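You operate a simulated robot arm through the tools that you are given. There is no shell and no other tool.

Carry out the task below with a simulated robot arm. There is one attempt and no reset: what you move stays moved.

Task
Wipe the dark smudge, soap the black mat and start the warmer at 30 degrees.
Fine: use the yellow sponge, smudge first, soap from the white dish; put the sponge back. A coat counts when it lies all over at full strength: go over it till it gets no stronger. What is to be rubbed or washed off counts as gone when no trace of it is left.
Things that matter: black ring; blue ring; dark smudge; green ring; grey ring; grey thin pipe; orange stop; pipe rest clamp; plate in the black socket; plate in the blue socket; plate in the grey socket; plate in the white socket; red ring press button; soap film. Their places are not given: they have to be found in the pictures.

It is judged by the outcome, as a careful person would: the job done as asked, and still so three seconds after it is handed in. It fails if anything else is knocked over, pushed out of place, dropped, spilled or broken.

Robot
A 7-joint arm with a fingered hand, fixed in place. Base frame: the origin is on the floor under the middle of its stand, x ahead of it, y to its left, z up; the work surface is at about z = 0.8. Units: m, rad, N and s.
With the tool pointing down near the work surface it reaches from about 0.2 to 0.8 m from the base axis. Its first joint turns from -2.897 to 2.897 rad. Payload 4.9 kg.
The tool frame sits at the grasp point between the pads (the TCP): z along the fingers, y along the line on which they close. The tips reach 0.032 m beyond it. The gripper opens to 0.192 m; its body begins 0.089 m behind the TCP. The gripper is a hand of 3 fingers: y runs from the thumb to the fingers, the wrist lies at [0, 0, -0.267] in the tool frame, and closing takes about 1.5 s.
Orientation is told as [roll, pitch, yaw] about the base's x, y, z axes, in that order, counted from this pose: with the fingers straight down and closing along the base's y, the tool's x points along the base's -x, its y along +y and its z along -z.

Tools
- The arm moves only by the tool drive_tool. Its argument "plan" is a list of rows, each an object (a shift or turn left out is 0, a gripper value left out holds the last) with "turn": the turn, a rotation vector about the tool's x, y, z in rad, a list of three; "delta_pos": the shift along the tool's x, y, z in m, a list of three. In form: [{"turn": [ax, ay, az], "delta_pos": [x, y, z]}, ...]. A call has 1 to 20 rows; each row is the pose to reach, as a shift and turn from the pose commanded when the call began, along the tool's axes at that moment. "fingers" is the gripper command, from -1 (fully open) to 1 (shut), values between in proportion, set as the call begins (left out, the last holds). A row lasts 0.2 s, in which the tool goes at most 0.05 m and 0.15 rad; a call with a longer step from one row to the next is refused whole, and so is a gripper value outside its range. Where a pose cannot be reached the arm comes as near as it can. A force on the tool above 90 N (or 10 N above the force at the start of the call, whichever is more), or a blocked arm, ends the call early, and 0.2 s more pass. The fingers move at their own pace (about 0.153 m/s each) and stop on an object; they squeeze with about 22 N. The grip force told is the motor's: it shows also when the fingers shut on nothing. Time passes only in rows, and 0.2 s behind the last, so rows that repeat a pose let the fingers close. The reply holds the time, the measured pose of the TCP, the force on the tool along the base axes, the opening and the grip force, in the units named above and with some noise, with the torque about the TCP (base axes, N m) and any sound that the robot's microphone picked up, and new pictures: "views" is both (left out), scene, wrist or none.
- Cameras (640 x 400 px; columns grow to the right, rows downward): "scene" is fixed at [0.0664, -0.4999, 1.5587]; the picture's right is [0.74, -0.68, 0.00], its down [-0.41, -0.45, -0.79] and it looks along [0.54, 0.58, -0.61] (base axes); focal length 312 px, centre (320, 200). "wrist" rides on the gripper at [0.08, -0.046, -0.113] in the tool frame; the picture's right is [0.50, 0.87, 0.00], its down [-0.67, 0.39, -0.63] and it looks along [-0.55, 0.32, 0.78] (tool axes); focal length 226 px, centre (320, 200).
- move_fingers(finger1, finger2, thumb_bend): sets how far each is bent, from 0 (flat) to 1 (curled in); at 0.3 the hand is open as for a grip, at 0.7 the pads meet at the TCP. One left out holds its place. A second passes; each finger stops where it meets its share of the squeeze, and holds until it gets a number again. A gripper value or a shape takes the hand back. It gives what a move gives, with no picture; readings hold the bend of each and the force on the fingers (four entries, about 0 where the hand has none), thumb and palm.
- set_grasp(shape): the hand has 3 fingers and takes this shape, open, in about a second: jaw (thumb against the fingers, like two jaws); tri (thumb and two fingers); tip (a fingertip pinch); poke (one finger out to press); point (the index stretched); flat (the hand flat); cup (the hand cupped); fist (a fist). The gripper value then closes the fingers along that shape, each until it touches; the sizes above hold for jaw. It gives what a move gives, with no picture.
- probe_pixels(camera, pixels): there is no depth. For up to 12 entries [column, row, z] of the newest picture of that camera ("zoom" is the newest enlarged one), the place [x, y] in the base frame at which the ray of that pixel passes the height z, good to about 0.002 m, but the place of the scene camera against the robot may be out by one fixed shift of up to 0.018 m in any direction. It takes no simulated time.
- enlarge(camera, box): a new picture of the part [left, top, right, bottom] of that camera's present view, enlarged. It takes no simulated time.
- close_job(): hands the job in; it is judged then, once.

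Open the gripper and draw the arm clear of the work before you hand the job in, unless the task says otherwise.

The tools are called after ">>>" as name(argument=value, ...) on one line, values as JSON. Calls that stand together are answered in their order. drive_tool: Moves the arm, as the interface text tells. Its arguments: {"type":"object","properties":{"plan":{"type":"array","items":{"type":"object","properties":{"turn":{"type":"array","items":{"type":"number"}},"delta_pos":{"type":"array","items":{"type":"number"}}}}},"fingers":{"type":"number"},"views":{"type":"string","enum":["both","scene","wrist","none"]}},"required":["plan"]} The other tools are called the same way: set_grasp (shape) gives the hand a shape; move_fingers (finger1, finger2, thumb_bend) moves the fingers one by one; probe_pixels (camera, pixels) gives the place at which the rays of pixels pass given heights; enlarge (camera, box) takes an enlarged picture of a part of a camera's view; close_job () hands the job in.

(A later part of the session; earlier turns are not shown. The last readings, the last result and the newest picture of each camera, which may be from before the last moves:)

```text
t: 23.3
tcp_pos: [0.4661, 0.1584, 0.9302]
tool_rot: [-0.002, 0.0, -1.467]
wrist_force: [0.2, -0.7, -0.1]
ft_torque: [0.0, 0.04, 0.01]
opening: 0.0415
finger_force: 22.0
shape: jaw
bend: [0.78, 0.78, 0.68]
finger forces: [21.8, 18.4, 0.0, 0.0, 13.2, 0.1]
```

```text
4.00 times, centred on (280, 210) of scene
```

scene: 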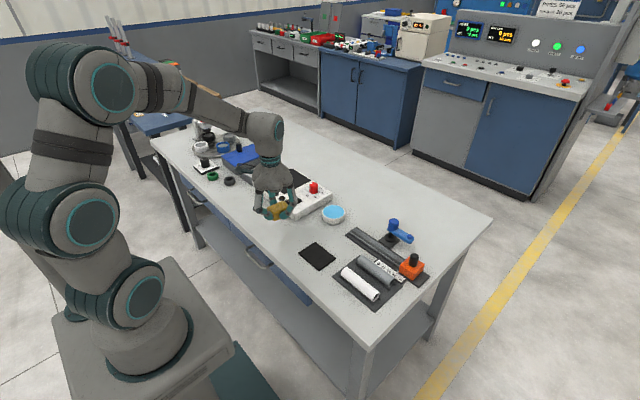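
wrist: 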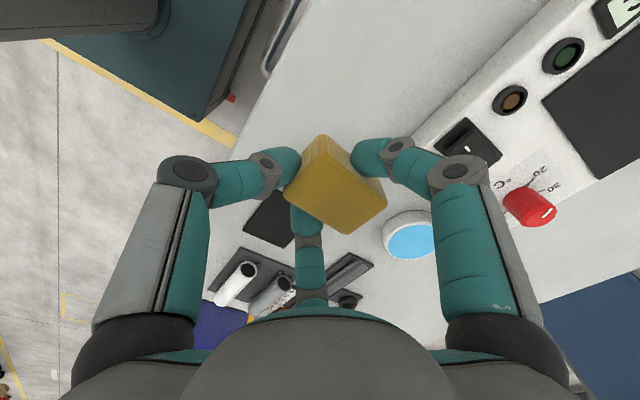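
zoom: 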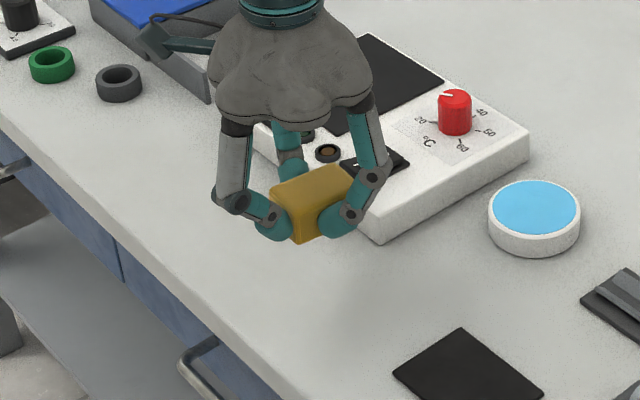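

The table looks clean where the smudge was; I enlarge that patch strongly to be sure no faint trace is left.

>>> enlarge(camera="wrist", box=[310, 40, 410, 130])

>>> enlarge(camera="scene", box=[245, 200, 300, 240])

>>> enlarge(camera="wrist", box=[370, 190, 450, 270])

```text
4.44 times, centred on (360, 85) of wrist
```

zoom: 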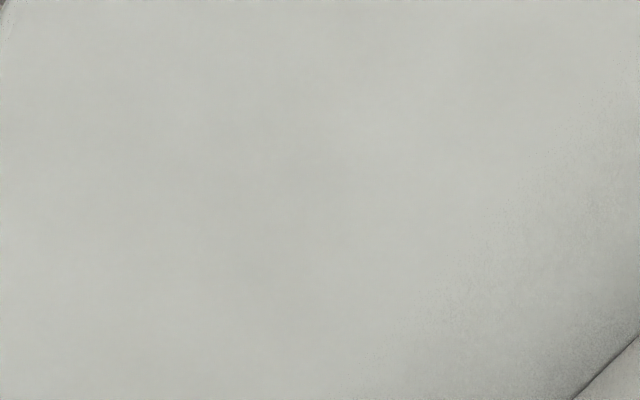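

```text
10.00 times, centred on (272, 220) of scene
```

zoom: 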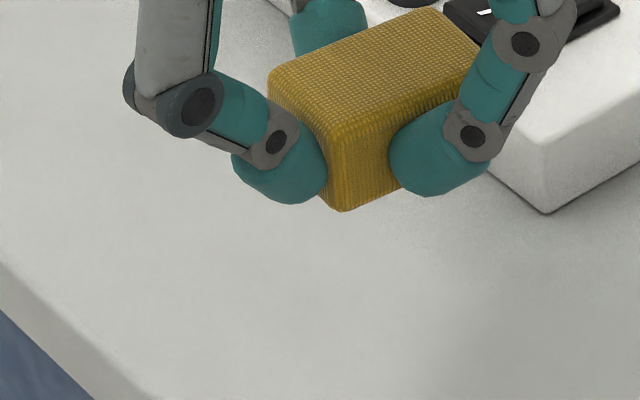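

```text
5.00 times, centred on (410, 230) of wrist
```

zoom: 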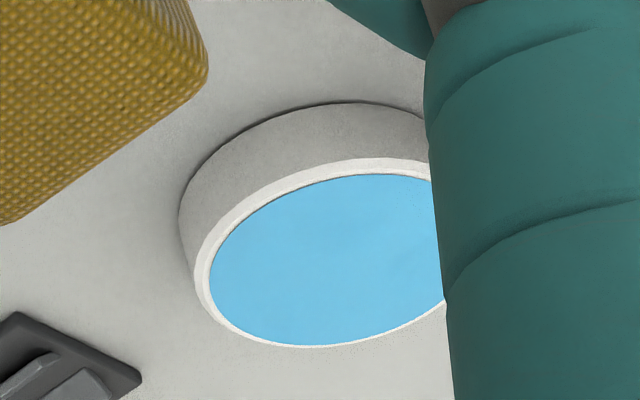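

The smudge is fully gone. Now I probe rim points of the white dish in this zoom (rim height about 0.821) to fix its centre for dipping.

>>> probe_pixels(camera="zoom", pixels=[[194, 265, 0.821], [305, 348, 0.821], [385, 158, 0.821], [255, 203, 0.821], [440, 307, 0.821], [220, 318, 0.821], [320, 170, 0.821], [209, 268, 0.819], [310, 345, 0.819], [370, 174, 0.819], [180, 205, 0.8], [340, 102, 0.8]])

```text
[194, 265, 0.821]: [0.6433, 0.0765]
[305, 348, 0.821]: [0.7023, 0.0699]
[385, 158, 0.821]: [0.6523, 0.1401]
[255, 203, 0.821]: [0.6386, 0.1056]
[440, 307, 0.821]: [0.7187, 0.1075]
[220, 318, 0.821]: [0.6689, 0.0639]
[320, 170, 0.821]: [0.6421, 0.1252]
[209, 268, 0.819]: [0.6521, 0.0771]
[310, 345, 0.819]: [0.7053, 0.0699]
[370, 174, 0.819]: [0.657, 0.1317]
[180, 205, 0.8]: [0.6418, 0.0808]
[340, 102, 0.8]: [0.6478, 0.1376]
```

The rim fit is uncertain at this grazing angle. I check where the blue clamp and pipe fixtures stand before moving the hand to a better viewing spot beyond the dish.

>>> probe_pixels(camera="scene", pixels=[[393, 222, 0.88], [412, 237, 0.87], [397, 243, 0.8], [352, 234, 0.8], [410, 262, 0.85], [313, 183, 0.87], [333, 208, 0.821], [335, 278, 0.8], [362, 230, 0.8]])

>>> probe_pixels(camera="wrist", pixels=[[351, 262, 0.8], [372, 266, 0.8], [240, 250, 0.8], [207, 290, 0.8], [350, 298, 0.85], [247, 236, 0.8], [272, 190, 0.8], [295, 225, 0.8]])

```text
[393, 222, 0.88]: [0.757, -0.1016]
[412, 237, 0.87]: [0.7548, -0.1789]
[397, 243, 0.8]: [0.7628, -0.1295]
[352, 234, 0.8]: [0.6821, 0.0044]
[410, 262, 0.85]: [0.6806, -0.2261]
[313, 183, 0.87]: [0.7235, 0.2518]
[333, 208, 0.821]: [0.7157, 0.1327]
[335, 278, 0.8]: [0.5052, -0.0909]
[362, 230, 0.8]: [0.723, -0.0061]
```

```text
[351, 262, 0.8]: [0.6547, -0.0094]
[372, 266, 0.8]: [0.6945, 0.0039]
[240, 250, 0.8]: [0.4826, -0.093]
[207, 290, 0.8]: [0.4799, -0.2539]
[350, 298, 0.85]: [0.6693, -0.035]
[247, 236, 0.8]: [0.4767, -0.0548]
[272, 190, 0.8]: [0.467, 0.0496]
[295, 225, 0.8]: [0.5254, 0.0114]
```

The rail's end is near y≈0 and the clamp beyond y≈-0.1, so I can carry the sponge at z≈0.93 to about (0.70, 0.056) and look back down on the dish.

>>> drive_tool(plan=[{"delta_pos": [-0.021, 0.037, 0]}, {"delta_pos": [-0.042, 0.074, 0]}, {"delta_pos": [-0.063, 0.111, 0]}, {"delta_pos": [-0.084, 0.148, 0]}, {"delta_pos": [-0.105, 0.185, 0]}, {"delta_pos": [-0.1257, 0.2221, 0]}, {"delta_pos": [-0.1257, 0.2221, 0]}], views="both")

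>>> enlarge(camera="wrist", box=[260, 20, 420, 140])

```text
t: 24.9
tcp_pos: [0.701, 0.0548, 0.93]
tool_rot: [0.0, 0.0, -1.466]
wrist_force: [-0.1, -0.9, 0.1]
ft_torque: [0.02, -0.03, -0.03]
opening: 0.0416
finger_force: 22.1
shape: jaw
bend: [0.78, 0.78, 0.68]
finger forces: [21.4, 18.3, 0.0, 0.0, 13.3, 0.1]
```

scene: 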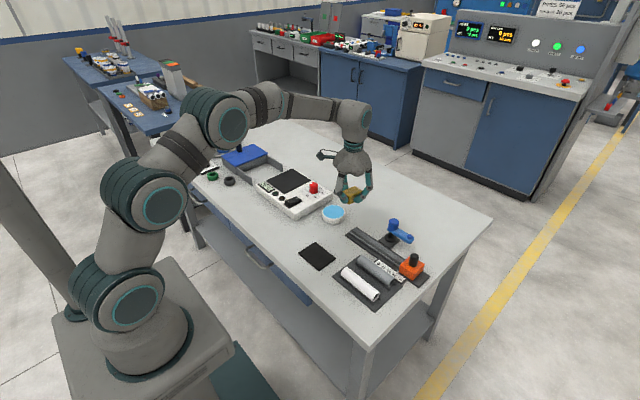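
wrist: 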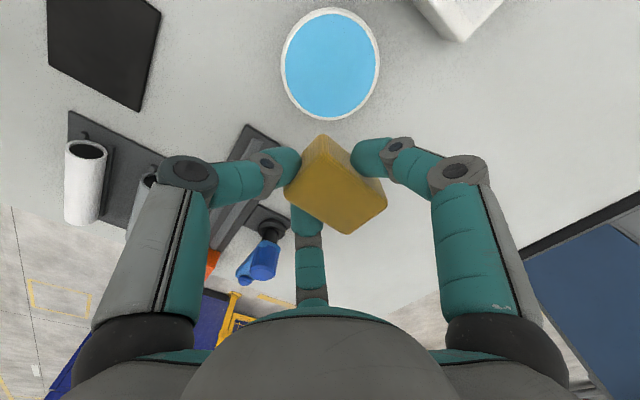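

```text
3.33 times, centred on (340, 80) of wrist
```

zoom: 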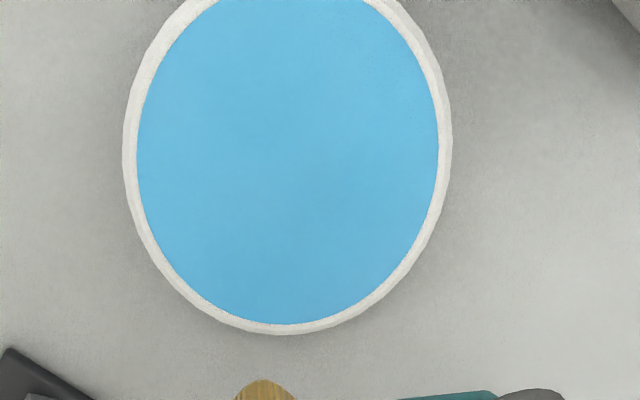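

The dish is now seen nearly from above, its rim spanning (281..380, 7..121) in the wrist view. I probe the rim extremes and centre.

>>> probe_pixels(camera="wrist", pixels=[[280.5, 64, 0.821], [380, 64, 0.821], [331, 7, 0.821], [327, 121, 0.821], [295, 28, 0.821], [367, 28, 0.821], [295, 103, 0.821], [365, 103, 0.821], [330, 64, 0.821]])

>>> enlarge(camera="wrist", box=[20, 0, 180, 120])

```text
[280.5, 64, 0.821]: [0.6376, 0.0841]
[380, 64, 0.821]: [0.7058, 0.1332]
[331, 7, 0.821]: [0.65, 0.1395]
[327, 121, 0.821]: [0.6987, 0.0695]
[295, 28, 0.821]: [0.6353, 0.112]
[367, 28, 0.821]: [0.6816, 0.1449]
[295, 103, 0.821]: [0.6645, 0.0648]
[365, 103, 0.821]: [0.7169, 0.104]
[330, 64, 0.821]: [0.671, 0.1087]
```

```text
3.33 times, centred on (100, 60) of wrist
```

zoom: 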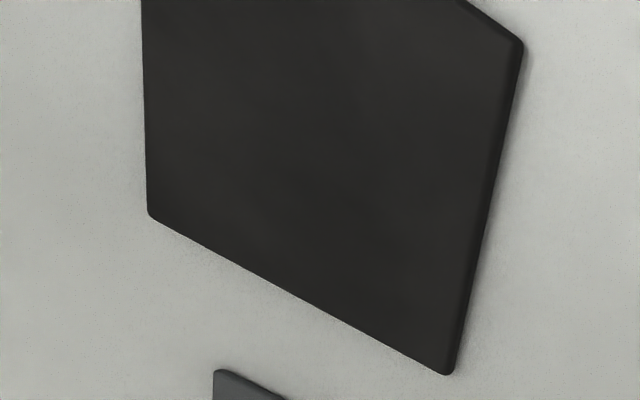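

The dish centre comes out at about (0.674, 0.1065), outer radius 0.042. I re-measure the sponge's pose in the hand after rubbing.

>>> enlarge(camera="wrist", box=[270, 120, 400, 240])

```text
3.33 times, centred on (335, 180) of wrist
```

zoom: 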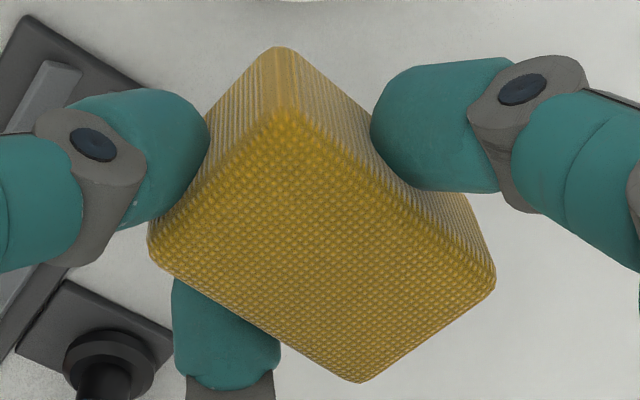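

I probe the sponge's top corners and its lower apex at the fitting heights.

>>> probe_pixels(camera="zoom", pixels=[[282, 110, 0.92], [150, 248, 0.92], [360, 380, 0.92], [494, 283, 0.92], [280, 48, 0.89], [280, 48, 0.893], [282, 110, 0.923]])

```text
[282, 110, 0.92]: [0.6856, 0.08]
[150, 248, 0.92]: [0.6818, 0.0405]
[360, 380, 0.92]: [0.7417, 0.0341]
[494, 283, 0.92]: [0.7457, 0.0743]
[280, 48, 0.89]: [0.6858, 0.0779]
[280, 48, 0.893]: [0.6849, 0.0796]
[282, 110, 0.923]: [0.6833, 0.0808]
```

Offset is steady at (+0.0127,+0.0024) and the sponge is turned only -6°. I move above the dish centre and lower to just above the soap (TCP z≈0.868).

>>> drive_tool(plan=[{"delta_pos": [0.027, -0.017, 0]}, {"delta_pos": [0.0528, -0.0342, 0]}, {"delta_pos": [0.0528, -0.0342, 0.03]}, {"delta_pos": [0.0528, -0.0342, 0.052]}, {"delta_pos": [0.0528, -0.0342, 0.062]}, {"delta_pos": [0.0528, -0.0342, 0.062]}], views="both")

>>> enlarge(camera="wrist", box=[240, 100, 440, 260])

>>> enlarge(camera="scene", box=[290, 160, 390, 240])

```text
t: 26.3
tcp_pos: [0.6619, 0.1066, 0.867]
tool_rot: [0.001, -0.001, -1.465]
wrist_force: [0.5, -0.2, 0.7]
ft_torque: [0.03, -0.04, -0.03]
opening: 0.0416
finger_force: 22.4
shape: jaw
bend: [0.78, 0.78, 0.68]
finger forces: [21.3, 18.4, 0.0, 0.1, 13.6, 0.0]
```

scene: 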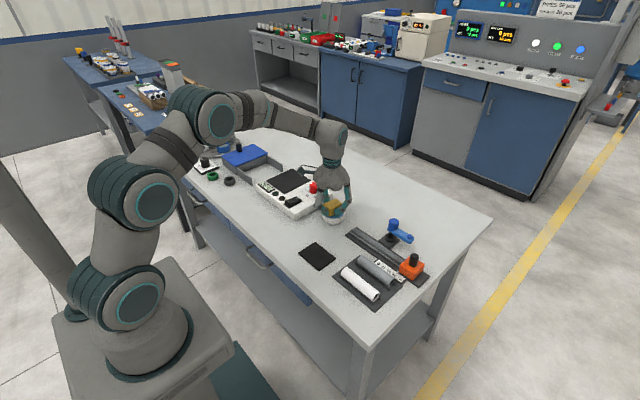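
wrist: 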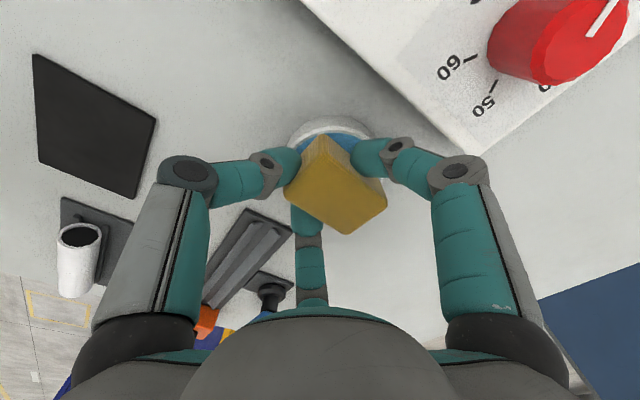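

```text
2.50 times, centred on (340, 180) of wrist
```

zoom: 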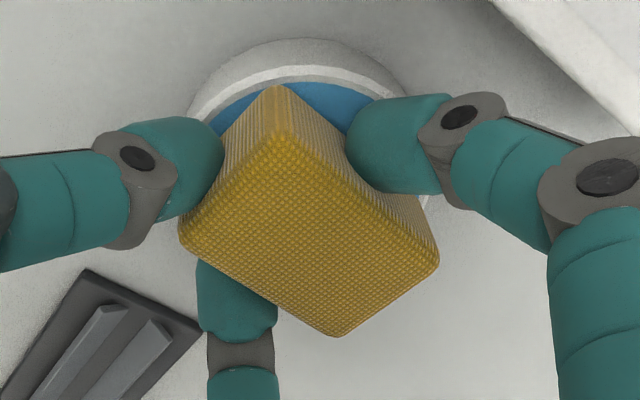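

```text
5.00 times, centred on (340, 200) of scene
```

zoom: 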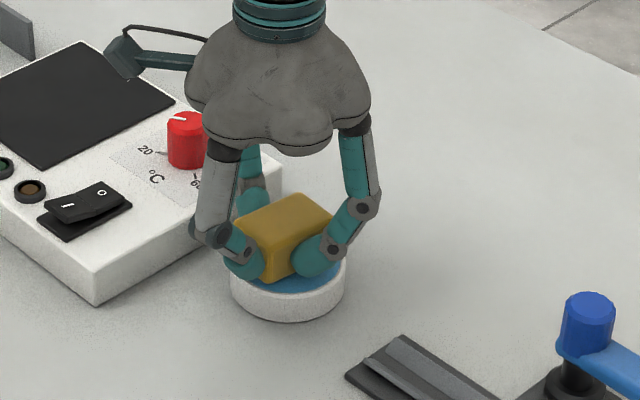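

The sponge is centred over the soap with about 5 mm to go. I lower in small steps, watching for light contact force.

>>> drive_tool(plan=[{"delta_pos": [-0.0015, 0, 0.002]}, {"delta_pos": [-0.0015, 0, 0.004]}, {"delta_pos": [-0.0015, 0, 0.005]}, {"delta_pos": [-0.0015, 0, 0.006]}, {"delta_pos": [-0.0015, 0, 0.006]}], views="none")

```text
t: 27.5
tcp_pos: [0.661, 0.1047, 0.8641]
tool_rot: [0.004, 0.001, -1.468]
wrist_force: [-4.4, 1.3, 29.6]
ft_torque: [0.19, -0.01, 0.04]
opening: 0.0429
finger_force: 22.6
shape: jaw
bend: [0.79, 0.78, 0.67]
finger forces: [26.7, 21.3, 0.0, 0.1, 19.4, 0.1]
```

Force rose to 30 N, so the surface is a few millimetres higher than I thought. I back off 3 mm at once to lighten the contact and look.

>>> drive_tool(plan=[{"delta_pos": [0, 0, -0.003]}, {"delta_pos": [0, 0, -0.003]}], views="both")

>>> enlarge(camera="wrist", box=[240, 100, 440, 260])

>>> enlarge(camera="scene", box=[300, 180, 380, 240])

```text
t: 28.1
tcp_pos: [0.6604, 0.1037, 0.864]
tool_rot: [0.0, -0.001, -1.466]
wrist_force: [3.9, 3.2, 21.5]
ft_torque: [0.22, -0.25, 0.02]
opening: 0.0427
finger_force: 21.7
shape: jaw
bend: [0.79, 0.78, 0.67]
finger forces: [26.7, 21.0, 0.1, 0.1, 14.7, 0.1]
```

scene: 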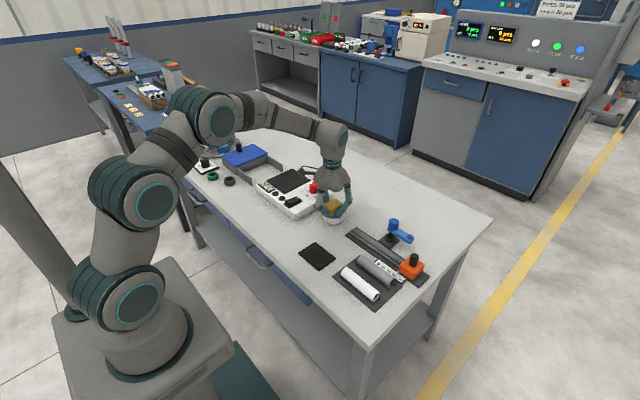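
wrist: 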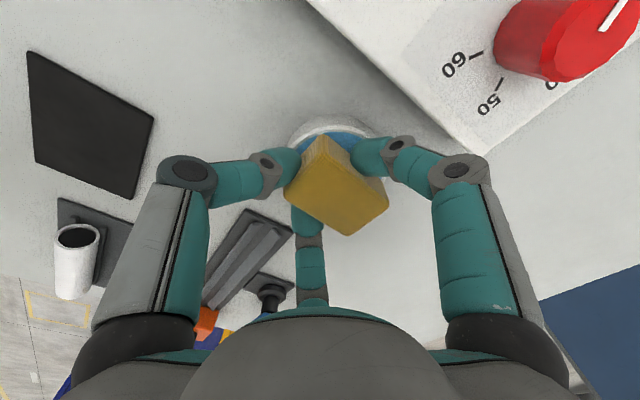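

```text
2.50 times, centred on (340, 180) of wrist
```

zoom: 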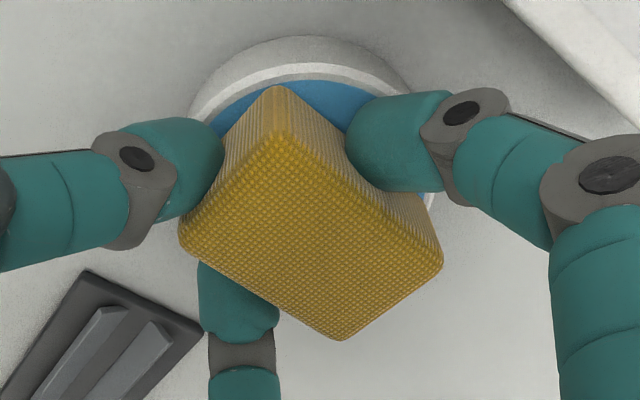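

```text
6.67 times, centred on (340, 210) of scene
```

zoom: 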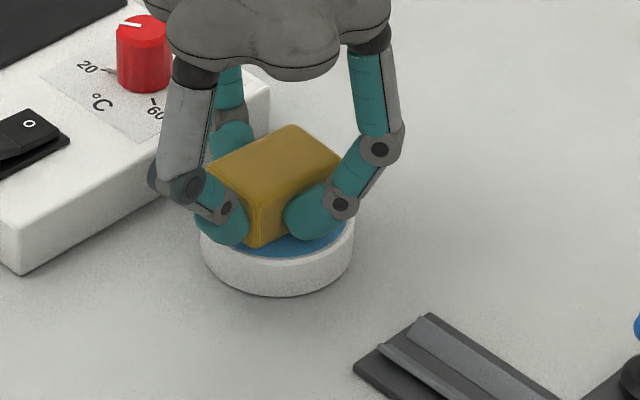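

The force is still 21 N; I raise another 1.5 mm and read again.

>>> drive_tool(plan=[{"delta_pos": [0, 0, -0.0015]}, {"delta_pos": [0, 0, -0.0015]}, {"delta_pos": [0, 0, -0.0015]}], views="none")

```text
t: 28.9
tcp_pos: [0.6604, 0.1042, 0.8646]
tool_rot: [-0.002, 0.001, -1.466]
wrist_force: [4.3, 2.1, 11.7]
ft_torque: [0.21, -0.3, 0.03]
opening: 0.0424
finger_force: 21.5
shape: jaw
bend: [0.79, 0.78, 0.67]
finger forces: [25.5, 20.3, 0.0, 0.1, 12.8, 0.0]
```

Now about 12 N of contact on the soap. I hold a moment to load the sponge, then lift straight up 70 mm and check the dish stayed put.

>>> drive_tool(plan=[{"delta_pos": [0, 0, -0.0005]}, {"delta_pos": [0, 0, -0.0005]}, {"delta_pos": [0, 0, -0.0005]}, {"delta_pos": [0, 0, -0.0005]}, {"delta_pos": [0, 0, -0.005]}, {"delta_pos": [0, 0, -0.03]}, {"delta_pos": [0, 0, -0.065]}, {"delta_pos": [0, 0, -0.065]}], views="both")

>>> enlarge(camera="wrist", box=[240, 80, 440, 240])

>>> enlarge(camera="scene", box=[290, 160, 390, 240])

```text
t: 30.7
tcp_pos: [0.6604, 0.1052, 0.9318]
tool_rot: [-0.001, 0.002, -1.468]
wrist_force: [-0.6, -0.4, 0.0]
ft_torque: [0.0, 0.0, 0.02]
opening: 0.042
finger_force: 22.2
shape: jaw
bend: [0.78, 0.78, 0.67]
finger forces: [21.2, 18.8, 0.0, 0.0, 13.1, 0.1]
```

scene: 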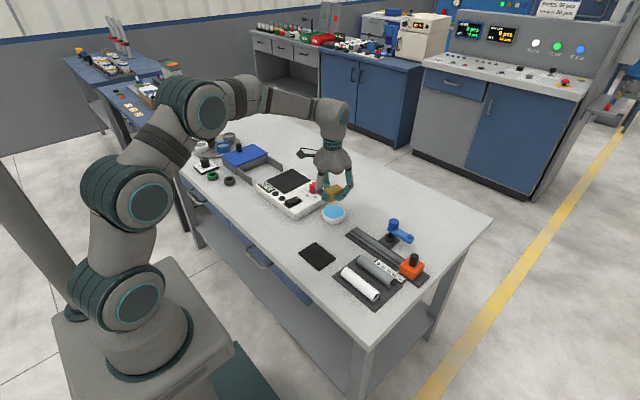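
wrist: 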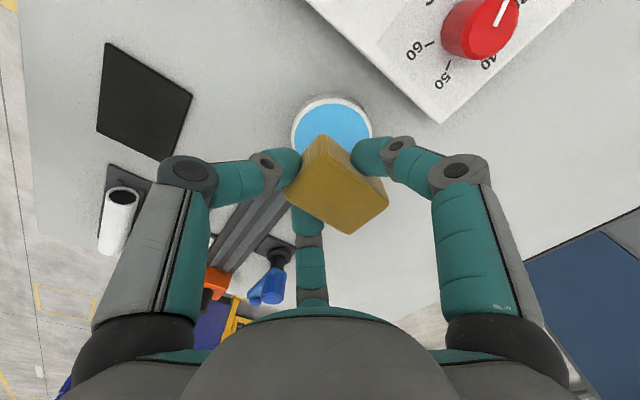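

```text
2.50 times, centred on (340, 160) of wrist
```

zoom: 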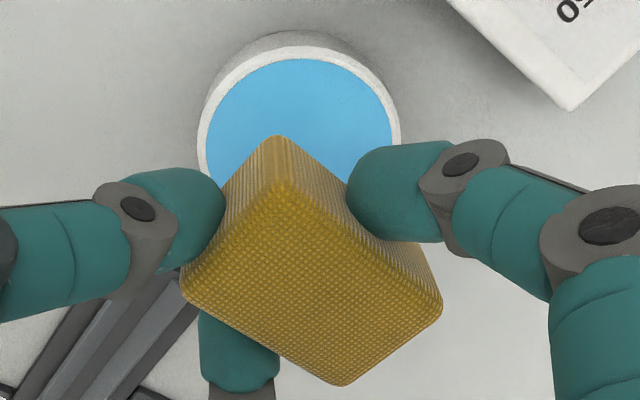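

```text
5.00 times, centred on (340, 200) of scene
```

zoom: 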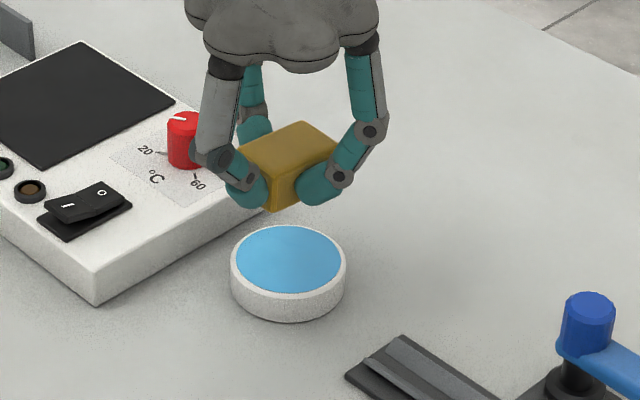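

The sponge has darkened (taken up soap) and the dish hasn't moved. I measure the mat's corners in this view.

>>> enlarge(camera="wrist", box=[80, 30, 210, 170])

>>> probe_pixels(camera="wrist", pixels=[[107, 43, 0.802], [193, 93, 0.802], [168, 162, 0.802], [97, 131, 0.802], [106, 164, 0.8], [150, 180, 0.8], [262, 186, 0.8]])

```text
2.86 times, centred on (145, 100) of wrist
```

zoom: 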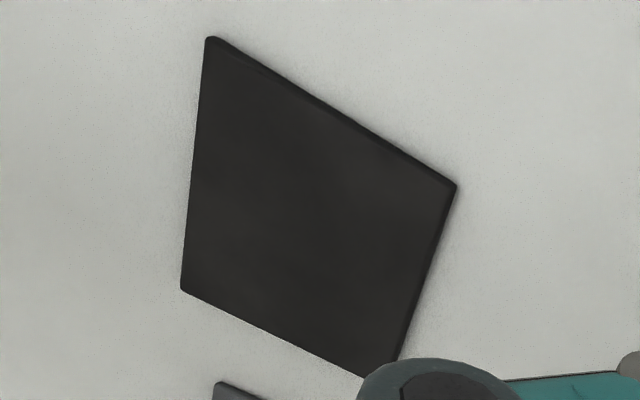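

```text
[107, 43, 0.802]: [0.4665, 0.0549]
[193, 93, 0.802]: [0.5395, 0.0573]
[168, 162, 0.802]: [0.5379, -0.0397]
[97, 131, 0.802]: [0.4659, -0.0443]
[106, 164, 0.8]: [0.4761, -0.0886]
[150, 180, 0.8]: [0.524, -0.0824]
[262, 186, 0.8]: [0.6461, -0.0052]
```

The mat spans x≈0.466–0.540, y≈-0.044–0.056. Before rubbing it I check how near the pipe rest and its two rolls come to the mat's far edge.

>>> probe_pixels(camera="scene", pixels=[[346, 271, 0.82], [361, 258, 0.82], [317, 241, 0.802], [300, 256, 0.802], [318, 270, 0.802], [335, 257, 0.802]])

>>> enlarge(camera="scene", box=[290, 220, 420, 310])

```text
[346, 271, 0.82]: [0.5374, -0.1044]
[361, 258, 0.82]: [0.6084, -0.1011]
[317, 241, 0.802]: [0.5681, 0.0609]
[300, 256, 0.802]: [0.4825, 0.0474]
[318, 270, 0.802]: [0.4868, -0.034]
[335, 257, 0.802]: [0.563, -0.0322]
```

```text
4.44 times, centred on (355, 265) of scene
```

zoom: 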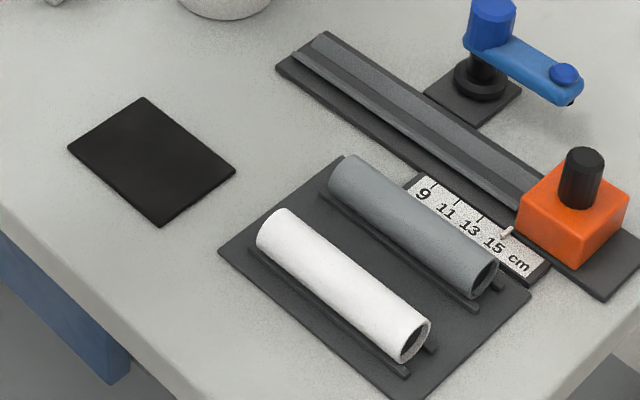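

The rolls start at about y=-0.105, so there is room for the fingers if the sponge centre stays above y≈-0.027. I carry the sponge to the mat's +y end, squaring it by +6°, and lower to about 12 mm above the mat.

>>> drive_tool(plan=[{"delta_pos": [-0.01, -0.037, 0], "turn": [0, 0, -0.021]}, {"delta_pos": [-0.02, -0.074, 0], "turn": [0, 0, -0.042]}, {"delta_pos": [-0.03, -0.111, 0], "turn": [0, 0, -0.063]}, {"delta_pos": [-0.04, -0.148, 0], "turn": [0, 0, -0.084]}, {"delta_pos": [-0.0492, -0.1841, 0], "turn": [0, 0, -0.105]}, {"delta_pos": [-0.0492, -0.1841, 0.04], "turn": [0, 0, -0.105]}, {"delta_pos": [-0.0492, -0.1841, 0.076], "turn": [0, 0, -0.105]}, {"delta_pos": [-0.0492, -0.1841, 0.076], "turn": [0, 0, -0.105]}], views="both")

>>> enlarge(camera="scene", box=[260, 200, 380, 290])

```text
t: 32.5
tcp_pos: [0.4812, 0.0342, 0.8538]
tool_rot: [0.001, 0.0, -1.359]
wrist_force: [-0.2, 0.6, -1.3]
ft_torque: [0.02, 0.02, 0.01]
opening: 0.0418
finger_force: 21.9
shape: jaw
bend: [0.78, 0.78, 0.67]
finger forces: [21.0, 18.8, 0.0, 0.2, 13.1, 0.0]
```

scene: 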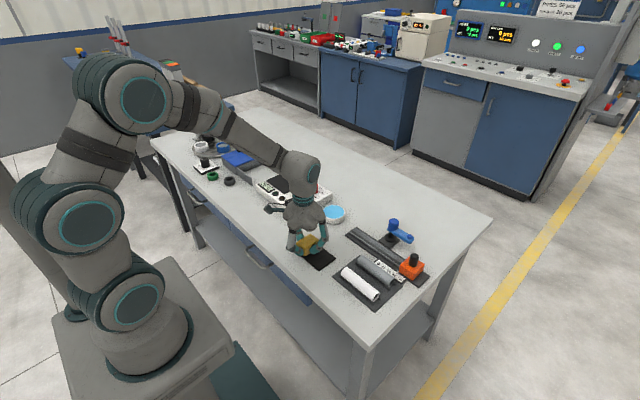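
wrist: 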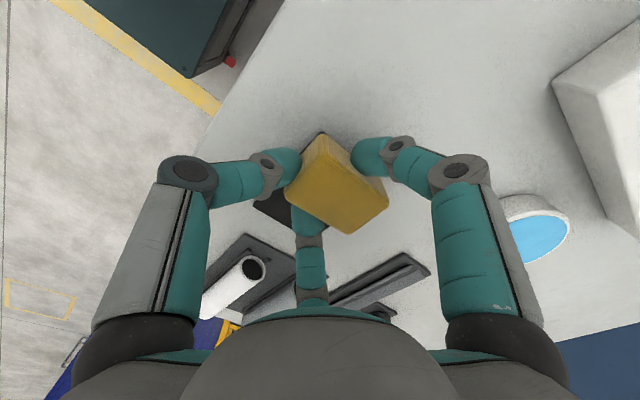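

```text
4.44 times, centred on (320, 245) of scene
```

zoom: 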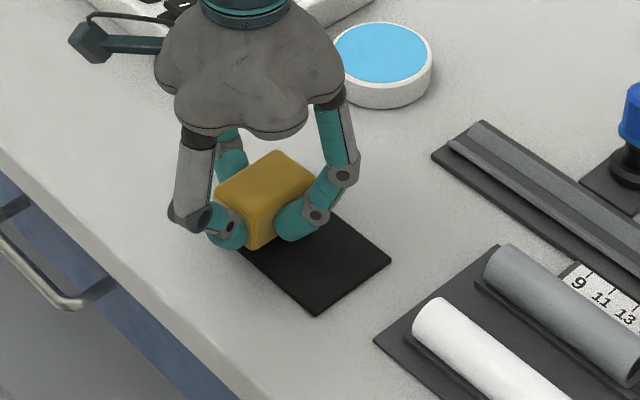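

The sponge is over the mat's near end. I lower in 1–2 mm steps until light contact.

>>> drive_tool(plan=[{"delta_pos": [0, 0, 0.004]}, {"delta_pos": [0, 0, 0.007]}, {"delta_pos": [0, 0, 0.009]}, {"delta_pos": [0, 0, 0.01]}, {"delta_pos": [0, 0, 0.01]}], views="none")

```text
t: 33.7
tcp_pos: [0.4825, 0.0359, 0.8451]
tool_rot: [0.0, 0.001, -1.362]
wrist_force: [-2.8, 0.3, 2.5]
ft_torque: [0.05, -0.08, 0.02]
opening: 0.042
finger_force: 22.0
shape: jaw
bend: [0.78, 0.78, 0.67]
finger forces: [21.0, 19.1, 0.0, 0.1, 14.2, 0.1]
```

Contact on the mat at 2.5 N. I press 1 mm more and make the first pair of strokes along the mat, then look for the film.

>>> drive_tool(plan=[{"delta_pos": [0, 0, 0.001]}, {"delta_pos": [-0.0159, -0.0034, 0.001]}, {"delta_pos": [-0.0318, -0.0067, 0.001]}, {"delta_pos": [-0.0477, -0.0101, 0.001]}, {"delta_pos": [-0.0636, -0.0135, 0.001]}, {"delta_pos": [-0.0669, 0.0021, 0.001]}, {"delta_pos": [-0.0503, 0.0057, 0.001]}, {"delta_pos": [-0.0337, 0.0092, 0.001]}, {"delta_pos": [-0.017, 0.0128, 0.001]}, {"delta_pos": [-0.0004, 0.0163, 0.001]}], views="both")

>>> enlarge(camera="scene", box=[260, 200, 380, 290])

```text
t: 35.9
tcp_pos: [0.4981, 0.0388, 0.8442]
tool_rot: [0.0, 0.0, -1.361]
wrist_force: [0.7, -0.5, 1.2]
ft_torque: [-0.03, -0.06, -0.04]
opening: 0.0422
finger_force: 21.7
shape: jaw
bend: [0.79, 0.78, 0.67]
finger forces: [20.8, 20.0, 0.0, 0.0, 13.2, 0.0]
```

scene: 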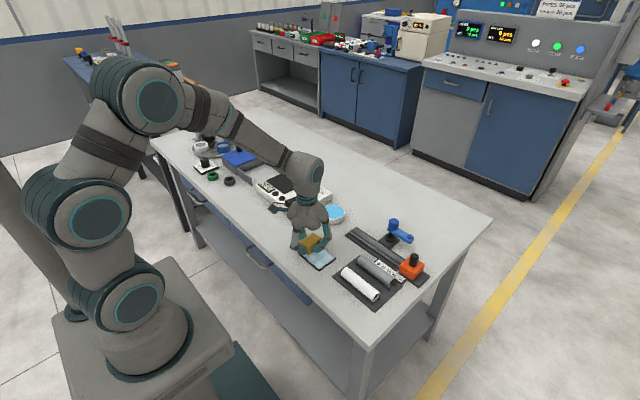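
wrist: 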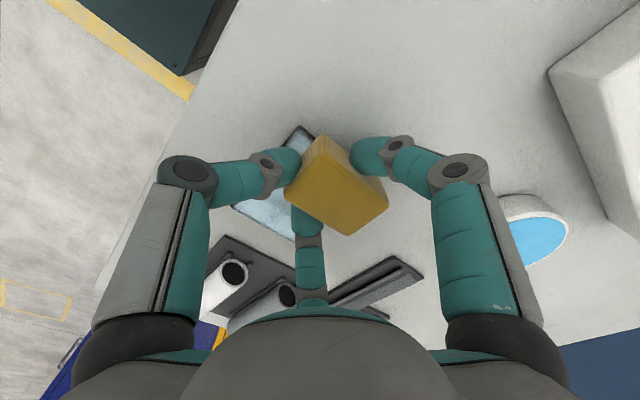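

```text
4.44 times, centred on (320, 245) of scene
```

zoom: 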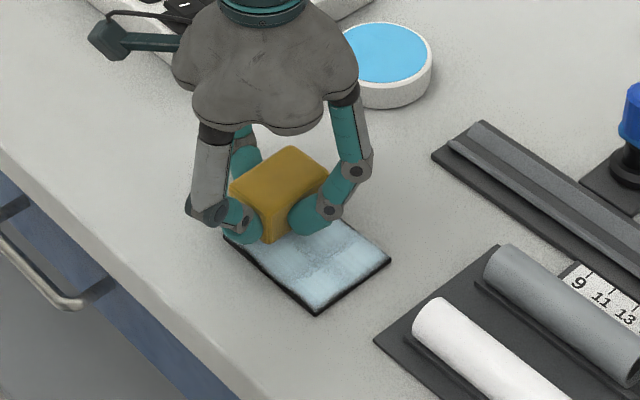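

The pale soap film is forming on the mat (scene (320,250)), with dark strips left at the borders. I go on with wider passes to cover the edges.

>>> drive_tool(plan=[{"delta_pos": [0.0077, 0.0119, 0.001]}, {"delta_pos": [-0.0168, 0.0067, 0.001]}, {"delta_pos": [-0.0412, 0.0015, 0.001]}, {"delta_pos": [-0.0705, -0.0048, 0.001]}, {"delta_pos": [-0.0672, -0.0204, 0.001]}, {"delta_pos": [-0.0428, -0.0152, 0.001]}, {"delta_pos": [-0.0164, -0.0096, 0.001]}, {"delta_pos": [0.011, -0.0038, 0.001]}, {"delta_pos": [0.0148, -0.0214, 0.001]}, {"delta_pos": [-0.0107, -0.0268, 0.001]}, {"delta_pos": [-0.0371, -0.0324, 0.001]}, {"delta_pos": [-0.0635, -0.038, 0.001]}], views="both")

>>> enlarge(camera="scene", box=[260, 200, 380, 290])

>>> enlarge(camera="wrist", box=[200, 80, 440, 300])

```text
t: 38.5
tcp_pos: [0.4758, -0.0296, 0.8431]
tool_rot: [0.003, 0.0, -1.361]
wrist_force: [0.4, 8.0, 12.2]
ft_torque: [0.24, 0.02, -0.08]
opening: 0.0419
finger_force: 22.4
shape: jaw
bend: [0.78, 0.78, 0.66]
finger forces: [24.8, 18.7, 0.0, 0.0, 15.2, 0.1]
```

scene: 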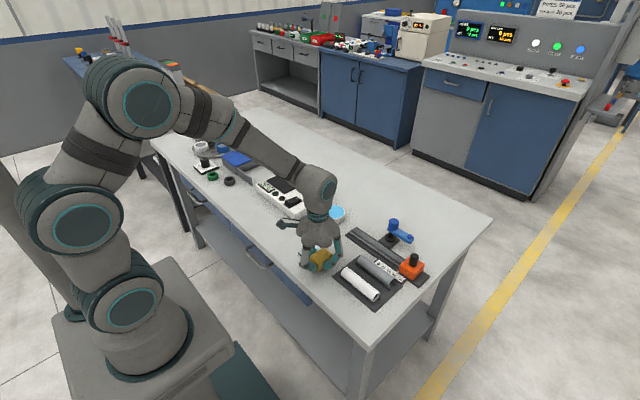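
wrist: 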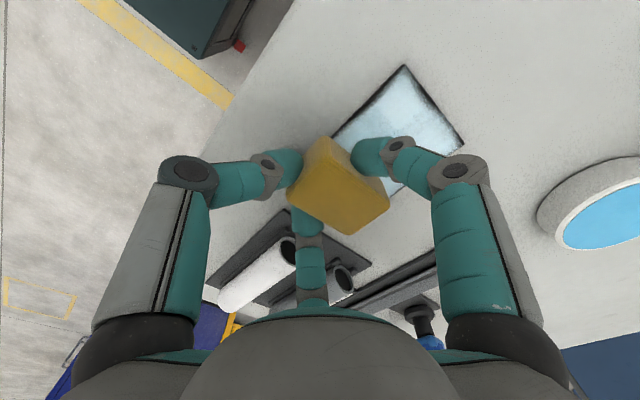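

```text
4.44 times, centred on (320, 245) of scene
```

zoom: 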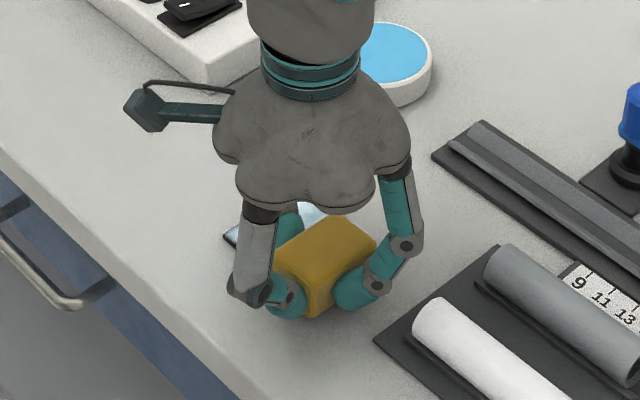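

```text
1.82 times, centred on (320, 190) of wrist
```

zoom: 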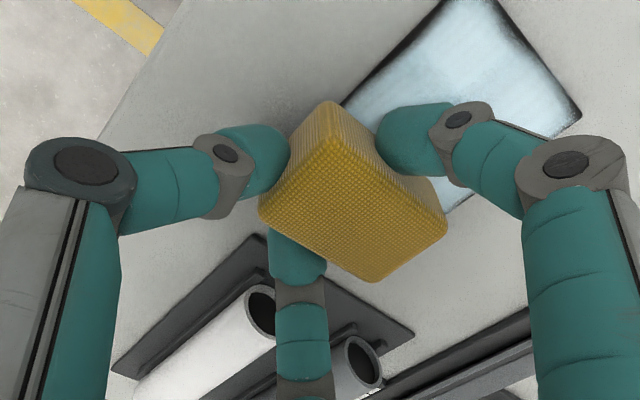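

The force is 12 N here, so I ease by 1 mm, and run around the mat's borders (the -x, +y and +x strips that still look dark), then a middle pass, then lift to look.

>>> drive_tool(plan=[{"delta_pos": [0.0021, -0.0098, -0.001]}, {"delta_pos": [0.0314, -0.0035, -0.001]}, {"delta_pos": [0.0608, 0.0027, -0.001]}, {"delta_pos": [0.0881, 0.0085, -0.001]}, {"delta_pos": [0.0829, 0.033, -0.001]}, {"delta_pos": [0.0784, 0.0545, -0.001]}, {"delta_pos": [0.051, 0.0487, -0.001]}, {"delta_pos": [0.0216, 0.0424, -0.001]}, {"delta_pos": [-0.0077, 0.0362, -0.001]}, {"delta_pos": [-0.0061, 0.014, -0.001]}, {"delta_pos": [0.0262, 0.0209, -0.001]}, {"delta_pos": [0.0556, 0.0272, -0.001]}, {"delta_pos": [0.0829, 0.033, -0.001]}, {"delta_pos": [0.0829, 0.033, -0.03]}, {"delta_pos": [0.0829, 0.033, -0.07]}, {"delta_pos": [0.0829, 0.033, -0.09]}], views="both")

>>> enlarge(camera="scene", box=[280, 220, 360, 290])

```text
t: 41.9
tcp_pos: [0.4899, 0.0565, 0.9346]
tool_rot: [0.0, 0.001, -1.362]
wrist_force: [0.9, -0.6, -0.7]
ft_torque: [0.01, 0.0, 0.0]
opening: 0.0412
finger_force: 21.8
shape: jaw
bend: [0.78, 0.78, 0.67]
finger forces: [21.2, 19.8, 0.0, 0.0, 13.5, 0.0]
```

scene: 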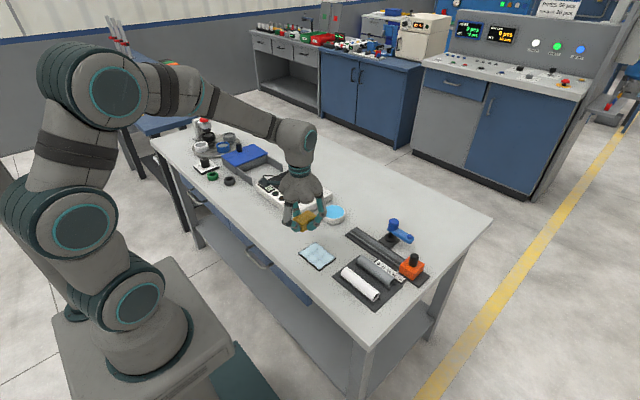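
wrist: 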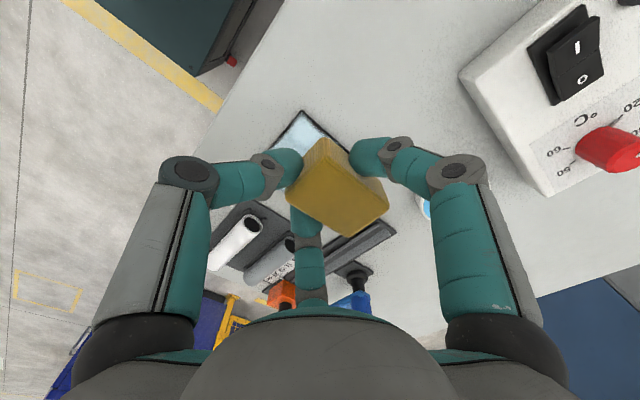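

```text
5.71 times, centred on (320, 255) of scene
```

zoom: 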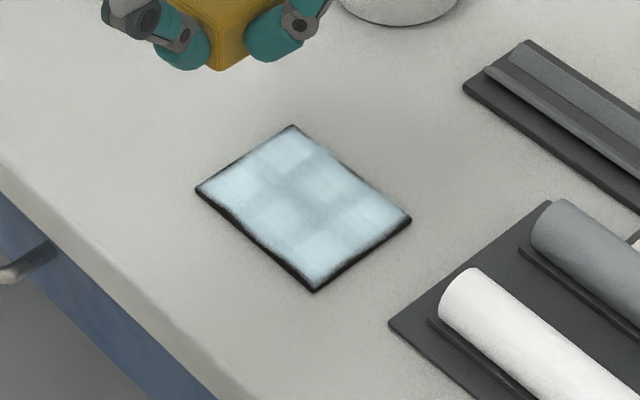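

The film covers the mat but is uneven (darker band around zoom (310,190)), so it needs more going over. I go back down and raster the whole mat again.

>>> drive_tool(plan=[{"delta_pos": [0, 0, 0.04]}, {"delta_pos": [0, 0, 0.075]}, {"delta_pos": [0, 0, 0.086]}, {"delta_pos": [0, 0, 0.089]}, {"delta_pos": [-0.0196, -0.0042, 0.089]}, {"delta_pos": [-0.0411, -0.0087, 0.089]}, {"delta_pos": [-0.0626, -0.0133, 0.089]}, {"delta_pos": [-0.0851, -0.0181, 0.089]}, {"delta_pos": [-0.0888, -0.0005, 0.089]}, {"delta_pos": [-0.0673, 0.0041, 0.089]}, {"delta_pos": [-0.0458, 0.0087, 0.089]}, {"delta_pos": [-0.0233, 0.0134, 0.089]}, {"delta_pos": [-0.0037, 0.0176, 0.089]}, {"delta_pos": [0.0037, -0.0176, 0.089]}, {"delta_pos": [-0.0158, -0.0218, 0.089]}, {"delta_pos": [-0.0373, -0.0263, 0.089]}, {"delta_pos": [-0.0588, -0.0309, 0.089]}, {"delta_pos": [-0.0813, -0.0357, 0.089]}], views="wrist")

```text
t: 45.7
tcp_pos: [0.4715, -0.0294, 0.8447]
tool_rot: [0.001, -0.002, -1.364]
wrist_force: [-1.1, 0.5, 0.2]
ft_torque: [0.1, -0.06, 0.06]
opening: 0.0411
finger_force: 21.7
shape: jaw
bend: [0.78, 0.78, 0.67]
finger forces: [23.2, 18.8, 0.1, 0.0, 12.6, 0.0]
```

wrist: 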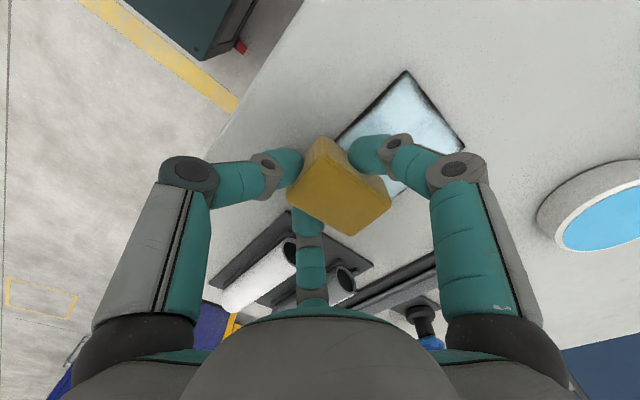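

Contact is nearly lost here (0.2 N), so I press 1.5 mm more and raster the mat again in overlapping strokes.

>>> drive_tool(plan=[{"delta_pos": [0, 0, 0.0015]}, {"delta_pos": [0.0215, 0.0046, 0.0015]}, {"delta_pos": [0.043, 0.0092, 0.0015]}, {"delta_pos": [0.0645, 0.0137, 0.0015]}, {"delta_pos": [0.0851, 0.0181, 0.0015]}, {"delta_pos": [0.0813, 0.0357, 0.0015]}, {"delta_pos": [0.0608, 0.0313, 0.0015]}, {"delta_pos": [0.0393, 0.0268, 0.0015]}, {"delta_pos": [0.0178, 0.0222, 0.0015]}, {"delta_pos": [-0.0037, 0.0176, 0.0015]}, {"delta_pos": [-0.0075, 0.0352, 0.0015]}, {"delta_pos": [0.014, 0.0398, 0.0015]}, {"delta_pos": [0.0355, 0.0444, 0.0015]}, {"delta_pos": [0.0571, 0.0489, 0.0015]}, {"delta_pos": [0.0776, 0.0533, 0.0015]}, {"delta_pos": [0.0813, 0.0357, 0.0015]}, {"delta_pos": [0.053, 0.0297, 0.0015]}, {"delta_pos": [0.0256, 0.0238, 0.0015]}, {"delta_pos": [-0.0037, 0.0176, 0.0015]}], views="none")

```text
t: 49.7
tcp_pos: [0.4899, -0.0299, 0.8412]
tool_rot: [0.001, 0.0, -1.362]
wrist_force: [-0.5, 0.8, 2.0]
ft_torque: [0.05, 0.01, 0.01]
opening: 0.0413
finger_force: 22.1
shape: jaw
bend: [0.78, 0.78, 0.67]
finger forces: [22.6, 20.2, 0.0, 0.0, 12.4, 0.0]
```

2 N of contact again. I lift 110 mm and shift so the wrist camera looks down on the mat to judge the film.

>>> drive_tool(plan=[{"delta_pos": [0, 0, -0.03]}, {"delta_pos": [0, 0, -0.07]}, {"delta_pos": [-0.007, 0.024, -0.1]}, {"delta_pos": [-0.0153, 0.0479, -0.11]}, {"delta_pos": [-0.0153, 0.0479, -0.11]}], views="both")

>>> enlarge(camera="wrist", box=[250, 10, 420, 140])

>>> enlarge(camera="scene", box=[280, 220, 360, 290])

```text
t: 50.9
tcp_pos: [0.5406, -0.0343, 0.9528]
tool_rot: [0.001, 0.0, -1.361]
wrist_force: [0.1, -0.2, 0.3]
ft_torque: [0.01, 0.0, -0.04]
opening: 0.0411
finger_force: 22.3
shape: jaw
bend: [0.78, 0.78, 0.67]
finger forces: [21.8, 20.2, 0.0, 0.0, 12.3, 0.0]
```

scene: 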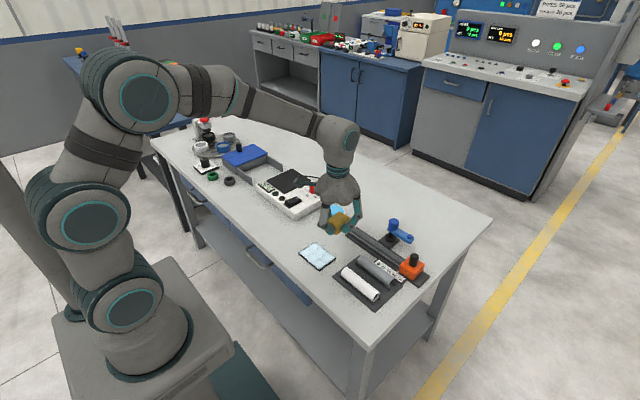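
wrist: 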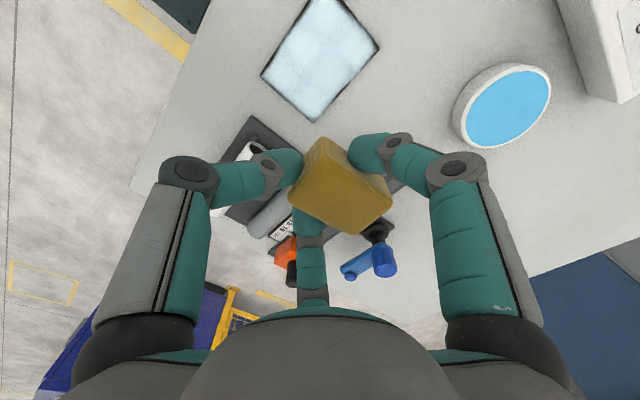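

```text
3.08 times, centred on (335, 75) of wrist
```

zoom: 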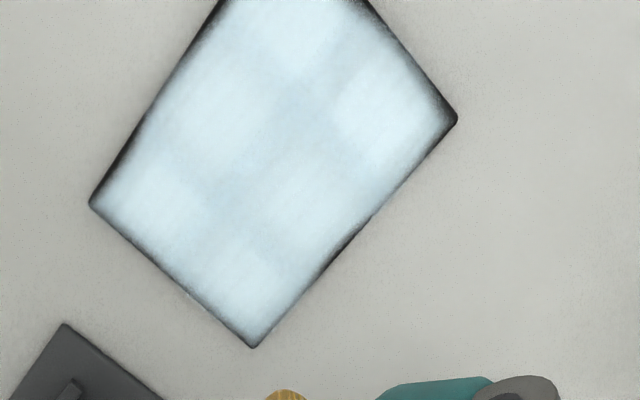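

```text
5.71 times, centred on (320, 255) of scene
```

zoom: 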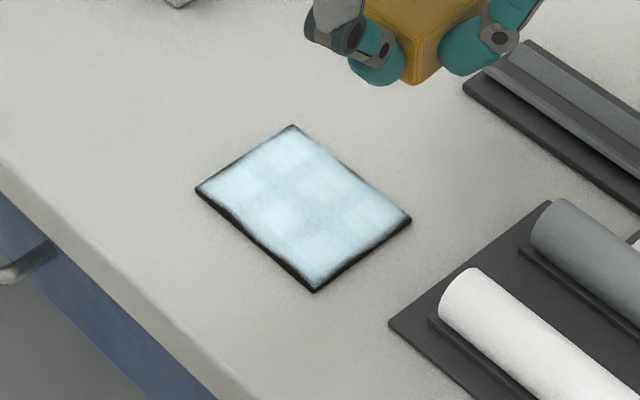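

The film is paler and more even now, with a slightly weaker middle. I re-check how the sponge sits in the hand before more passes.

>>> enlarge(camera="wrist", box=[270, 120, 400, 240])

```text
3.33 times, centred on (335, 180) of wrist
```

zoom: 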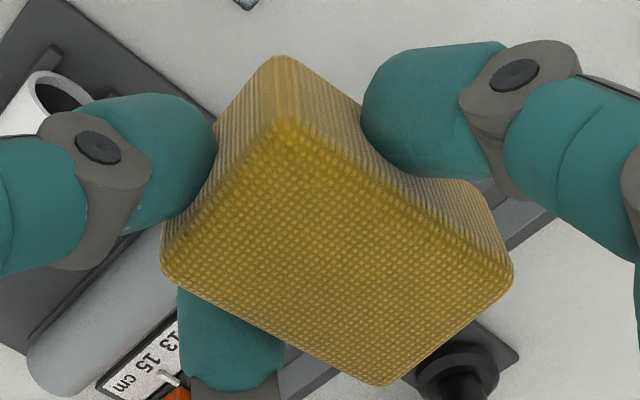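

I probe the sponge's top corners at z≈0.945.

>>> probe_pixels(camera="zoom", pixels=[[288, 120, 0.945], [162, 262, 0.945], [375, 385, 0.945], [513, 280, 0.945], [285, 55, 0.915], [285, 55, 0.912]])

```text
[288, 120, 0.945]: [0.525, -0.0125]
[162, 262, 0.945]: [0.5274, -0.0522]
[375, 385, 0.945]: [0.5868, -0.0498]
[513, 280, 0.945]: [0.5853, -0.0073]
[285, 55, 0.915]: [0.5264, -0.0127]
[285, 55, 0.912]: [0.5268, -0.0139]
```

The sponge offset is now (0.0155, 0.0038). I return to the mat and go over the middle lane several times first.

>>> drive_tool(plan=[{"delta_pos": [0.03, -0.012, 0.02]}, {"delta_pos": [0.06, -0.025, 0.05]}, {"delta_pos": [0.0848, -0.0362, 0.08]}, {"delta_pos": [0.0848, -0.0362, 0.104]}, {"delta_pos": [0.0848, -0.0362, 0.1105]}, {"delta_pos": [0.0848, -0.0362, 0.1112]}, {"delta_pos": [0.0603, -0.0414, 0.1112]}, {"delta_pos": [0.0359, -0.0466, 0.1112]}, {"delta_pos": [0.0144, -0.0512, 0.1112]}, {"delta_pos": [0.0359, -0.0466, 0.1112]}, {"delta_pos": [0.0603, -0.0414, 0.1112]}, {"delta_pos": [0.0848, -0.0362, 0.1112]}, {"delta_pos": [0.0603, -0.0414, 0.1112]}, {"delta_pos": [0.0359, -0.0466, 0.1112]}, {"delta_pos": [0.0144, -0.0512, 0.1112]}], views="none")

```text
t: 54.1
tcp_pos: [0.4867, -0.0302, 0.8424]
tool_rot: [-0.001, 0.0, -1.361]
wrist_force: [0.9, 3.2, 3.8]
ft_torque: [0.3, -0.11, 0.06]
opening: 0.0416
finger_force: 22.3
shape: jaw
bend: [0.78, 0.78, 0.67]
finger forces: [24.1, 18.9, 0.1, 0.0, 11.6, 0.0]
```

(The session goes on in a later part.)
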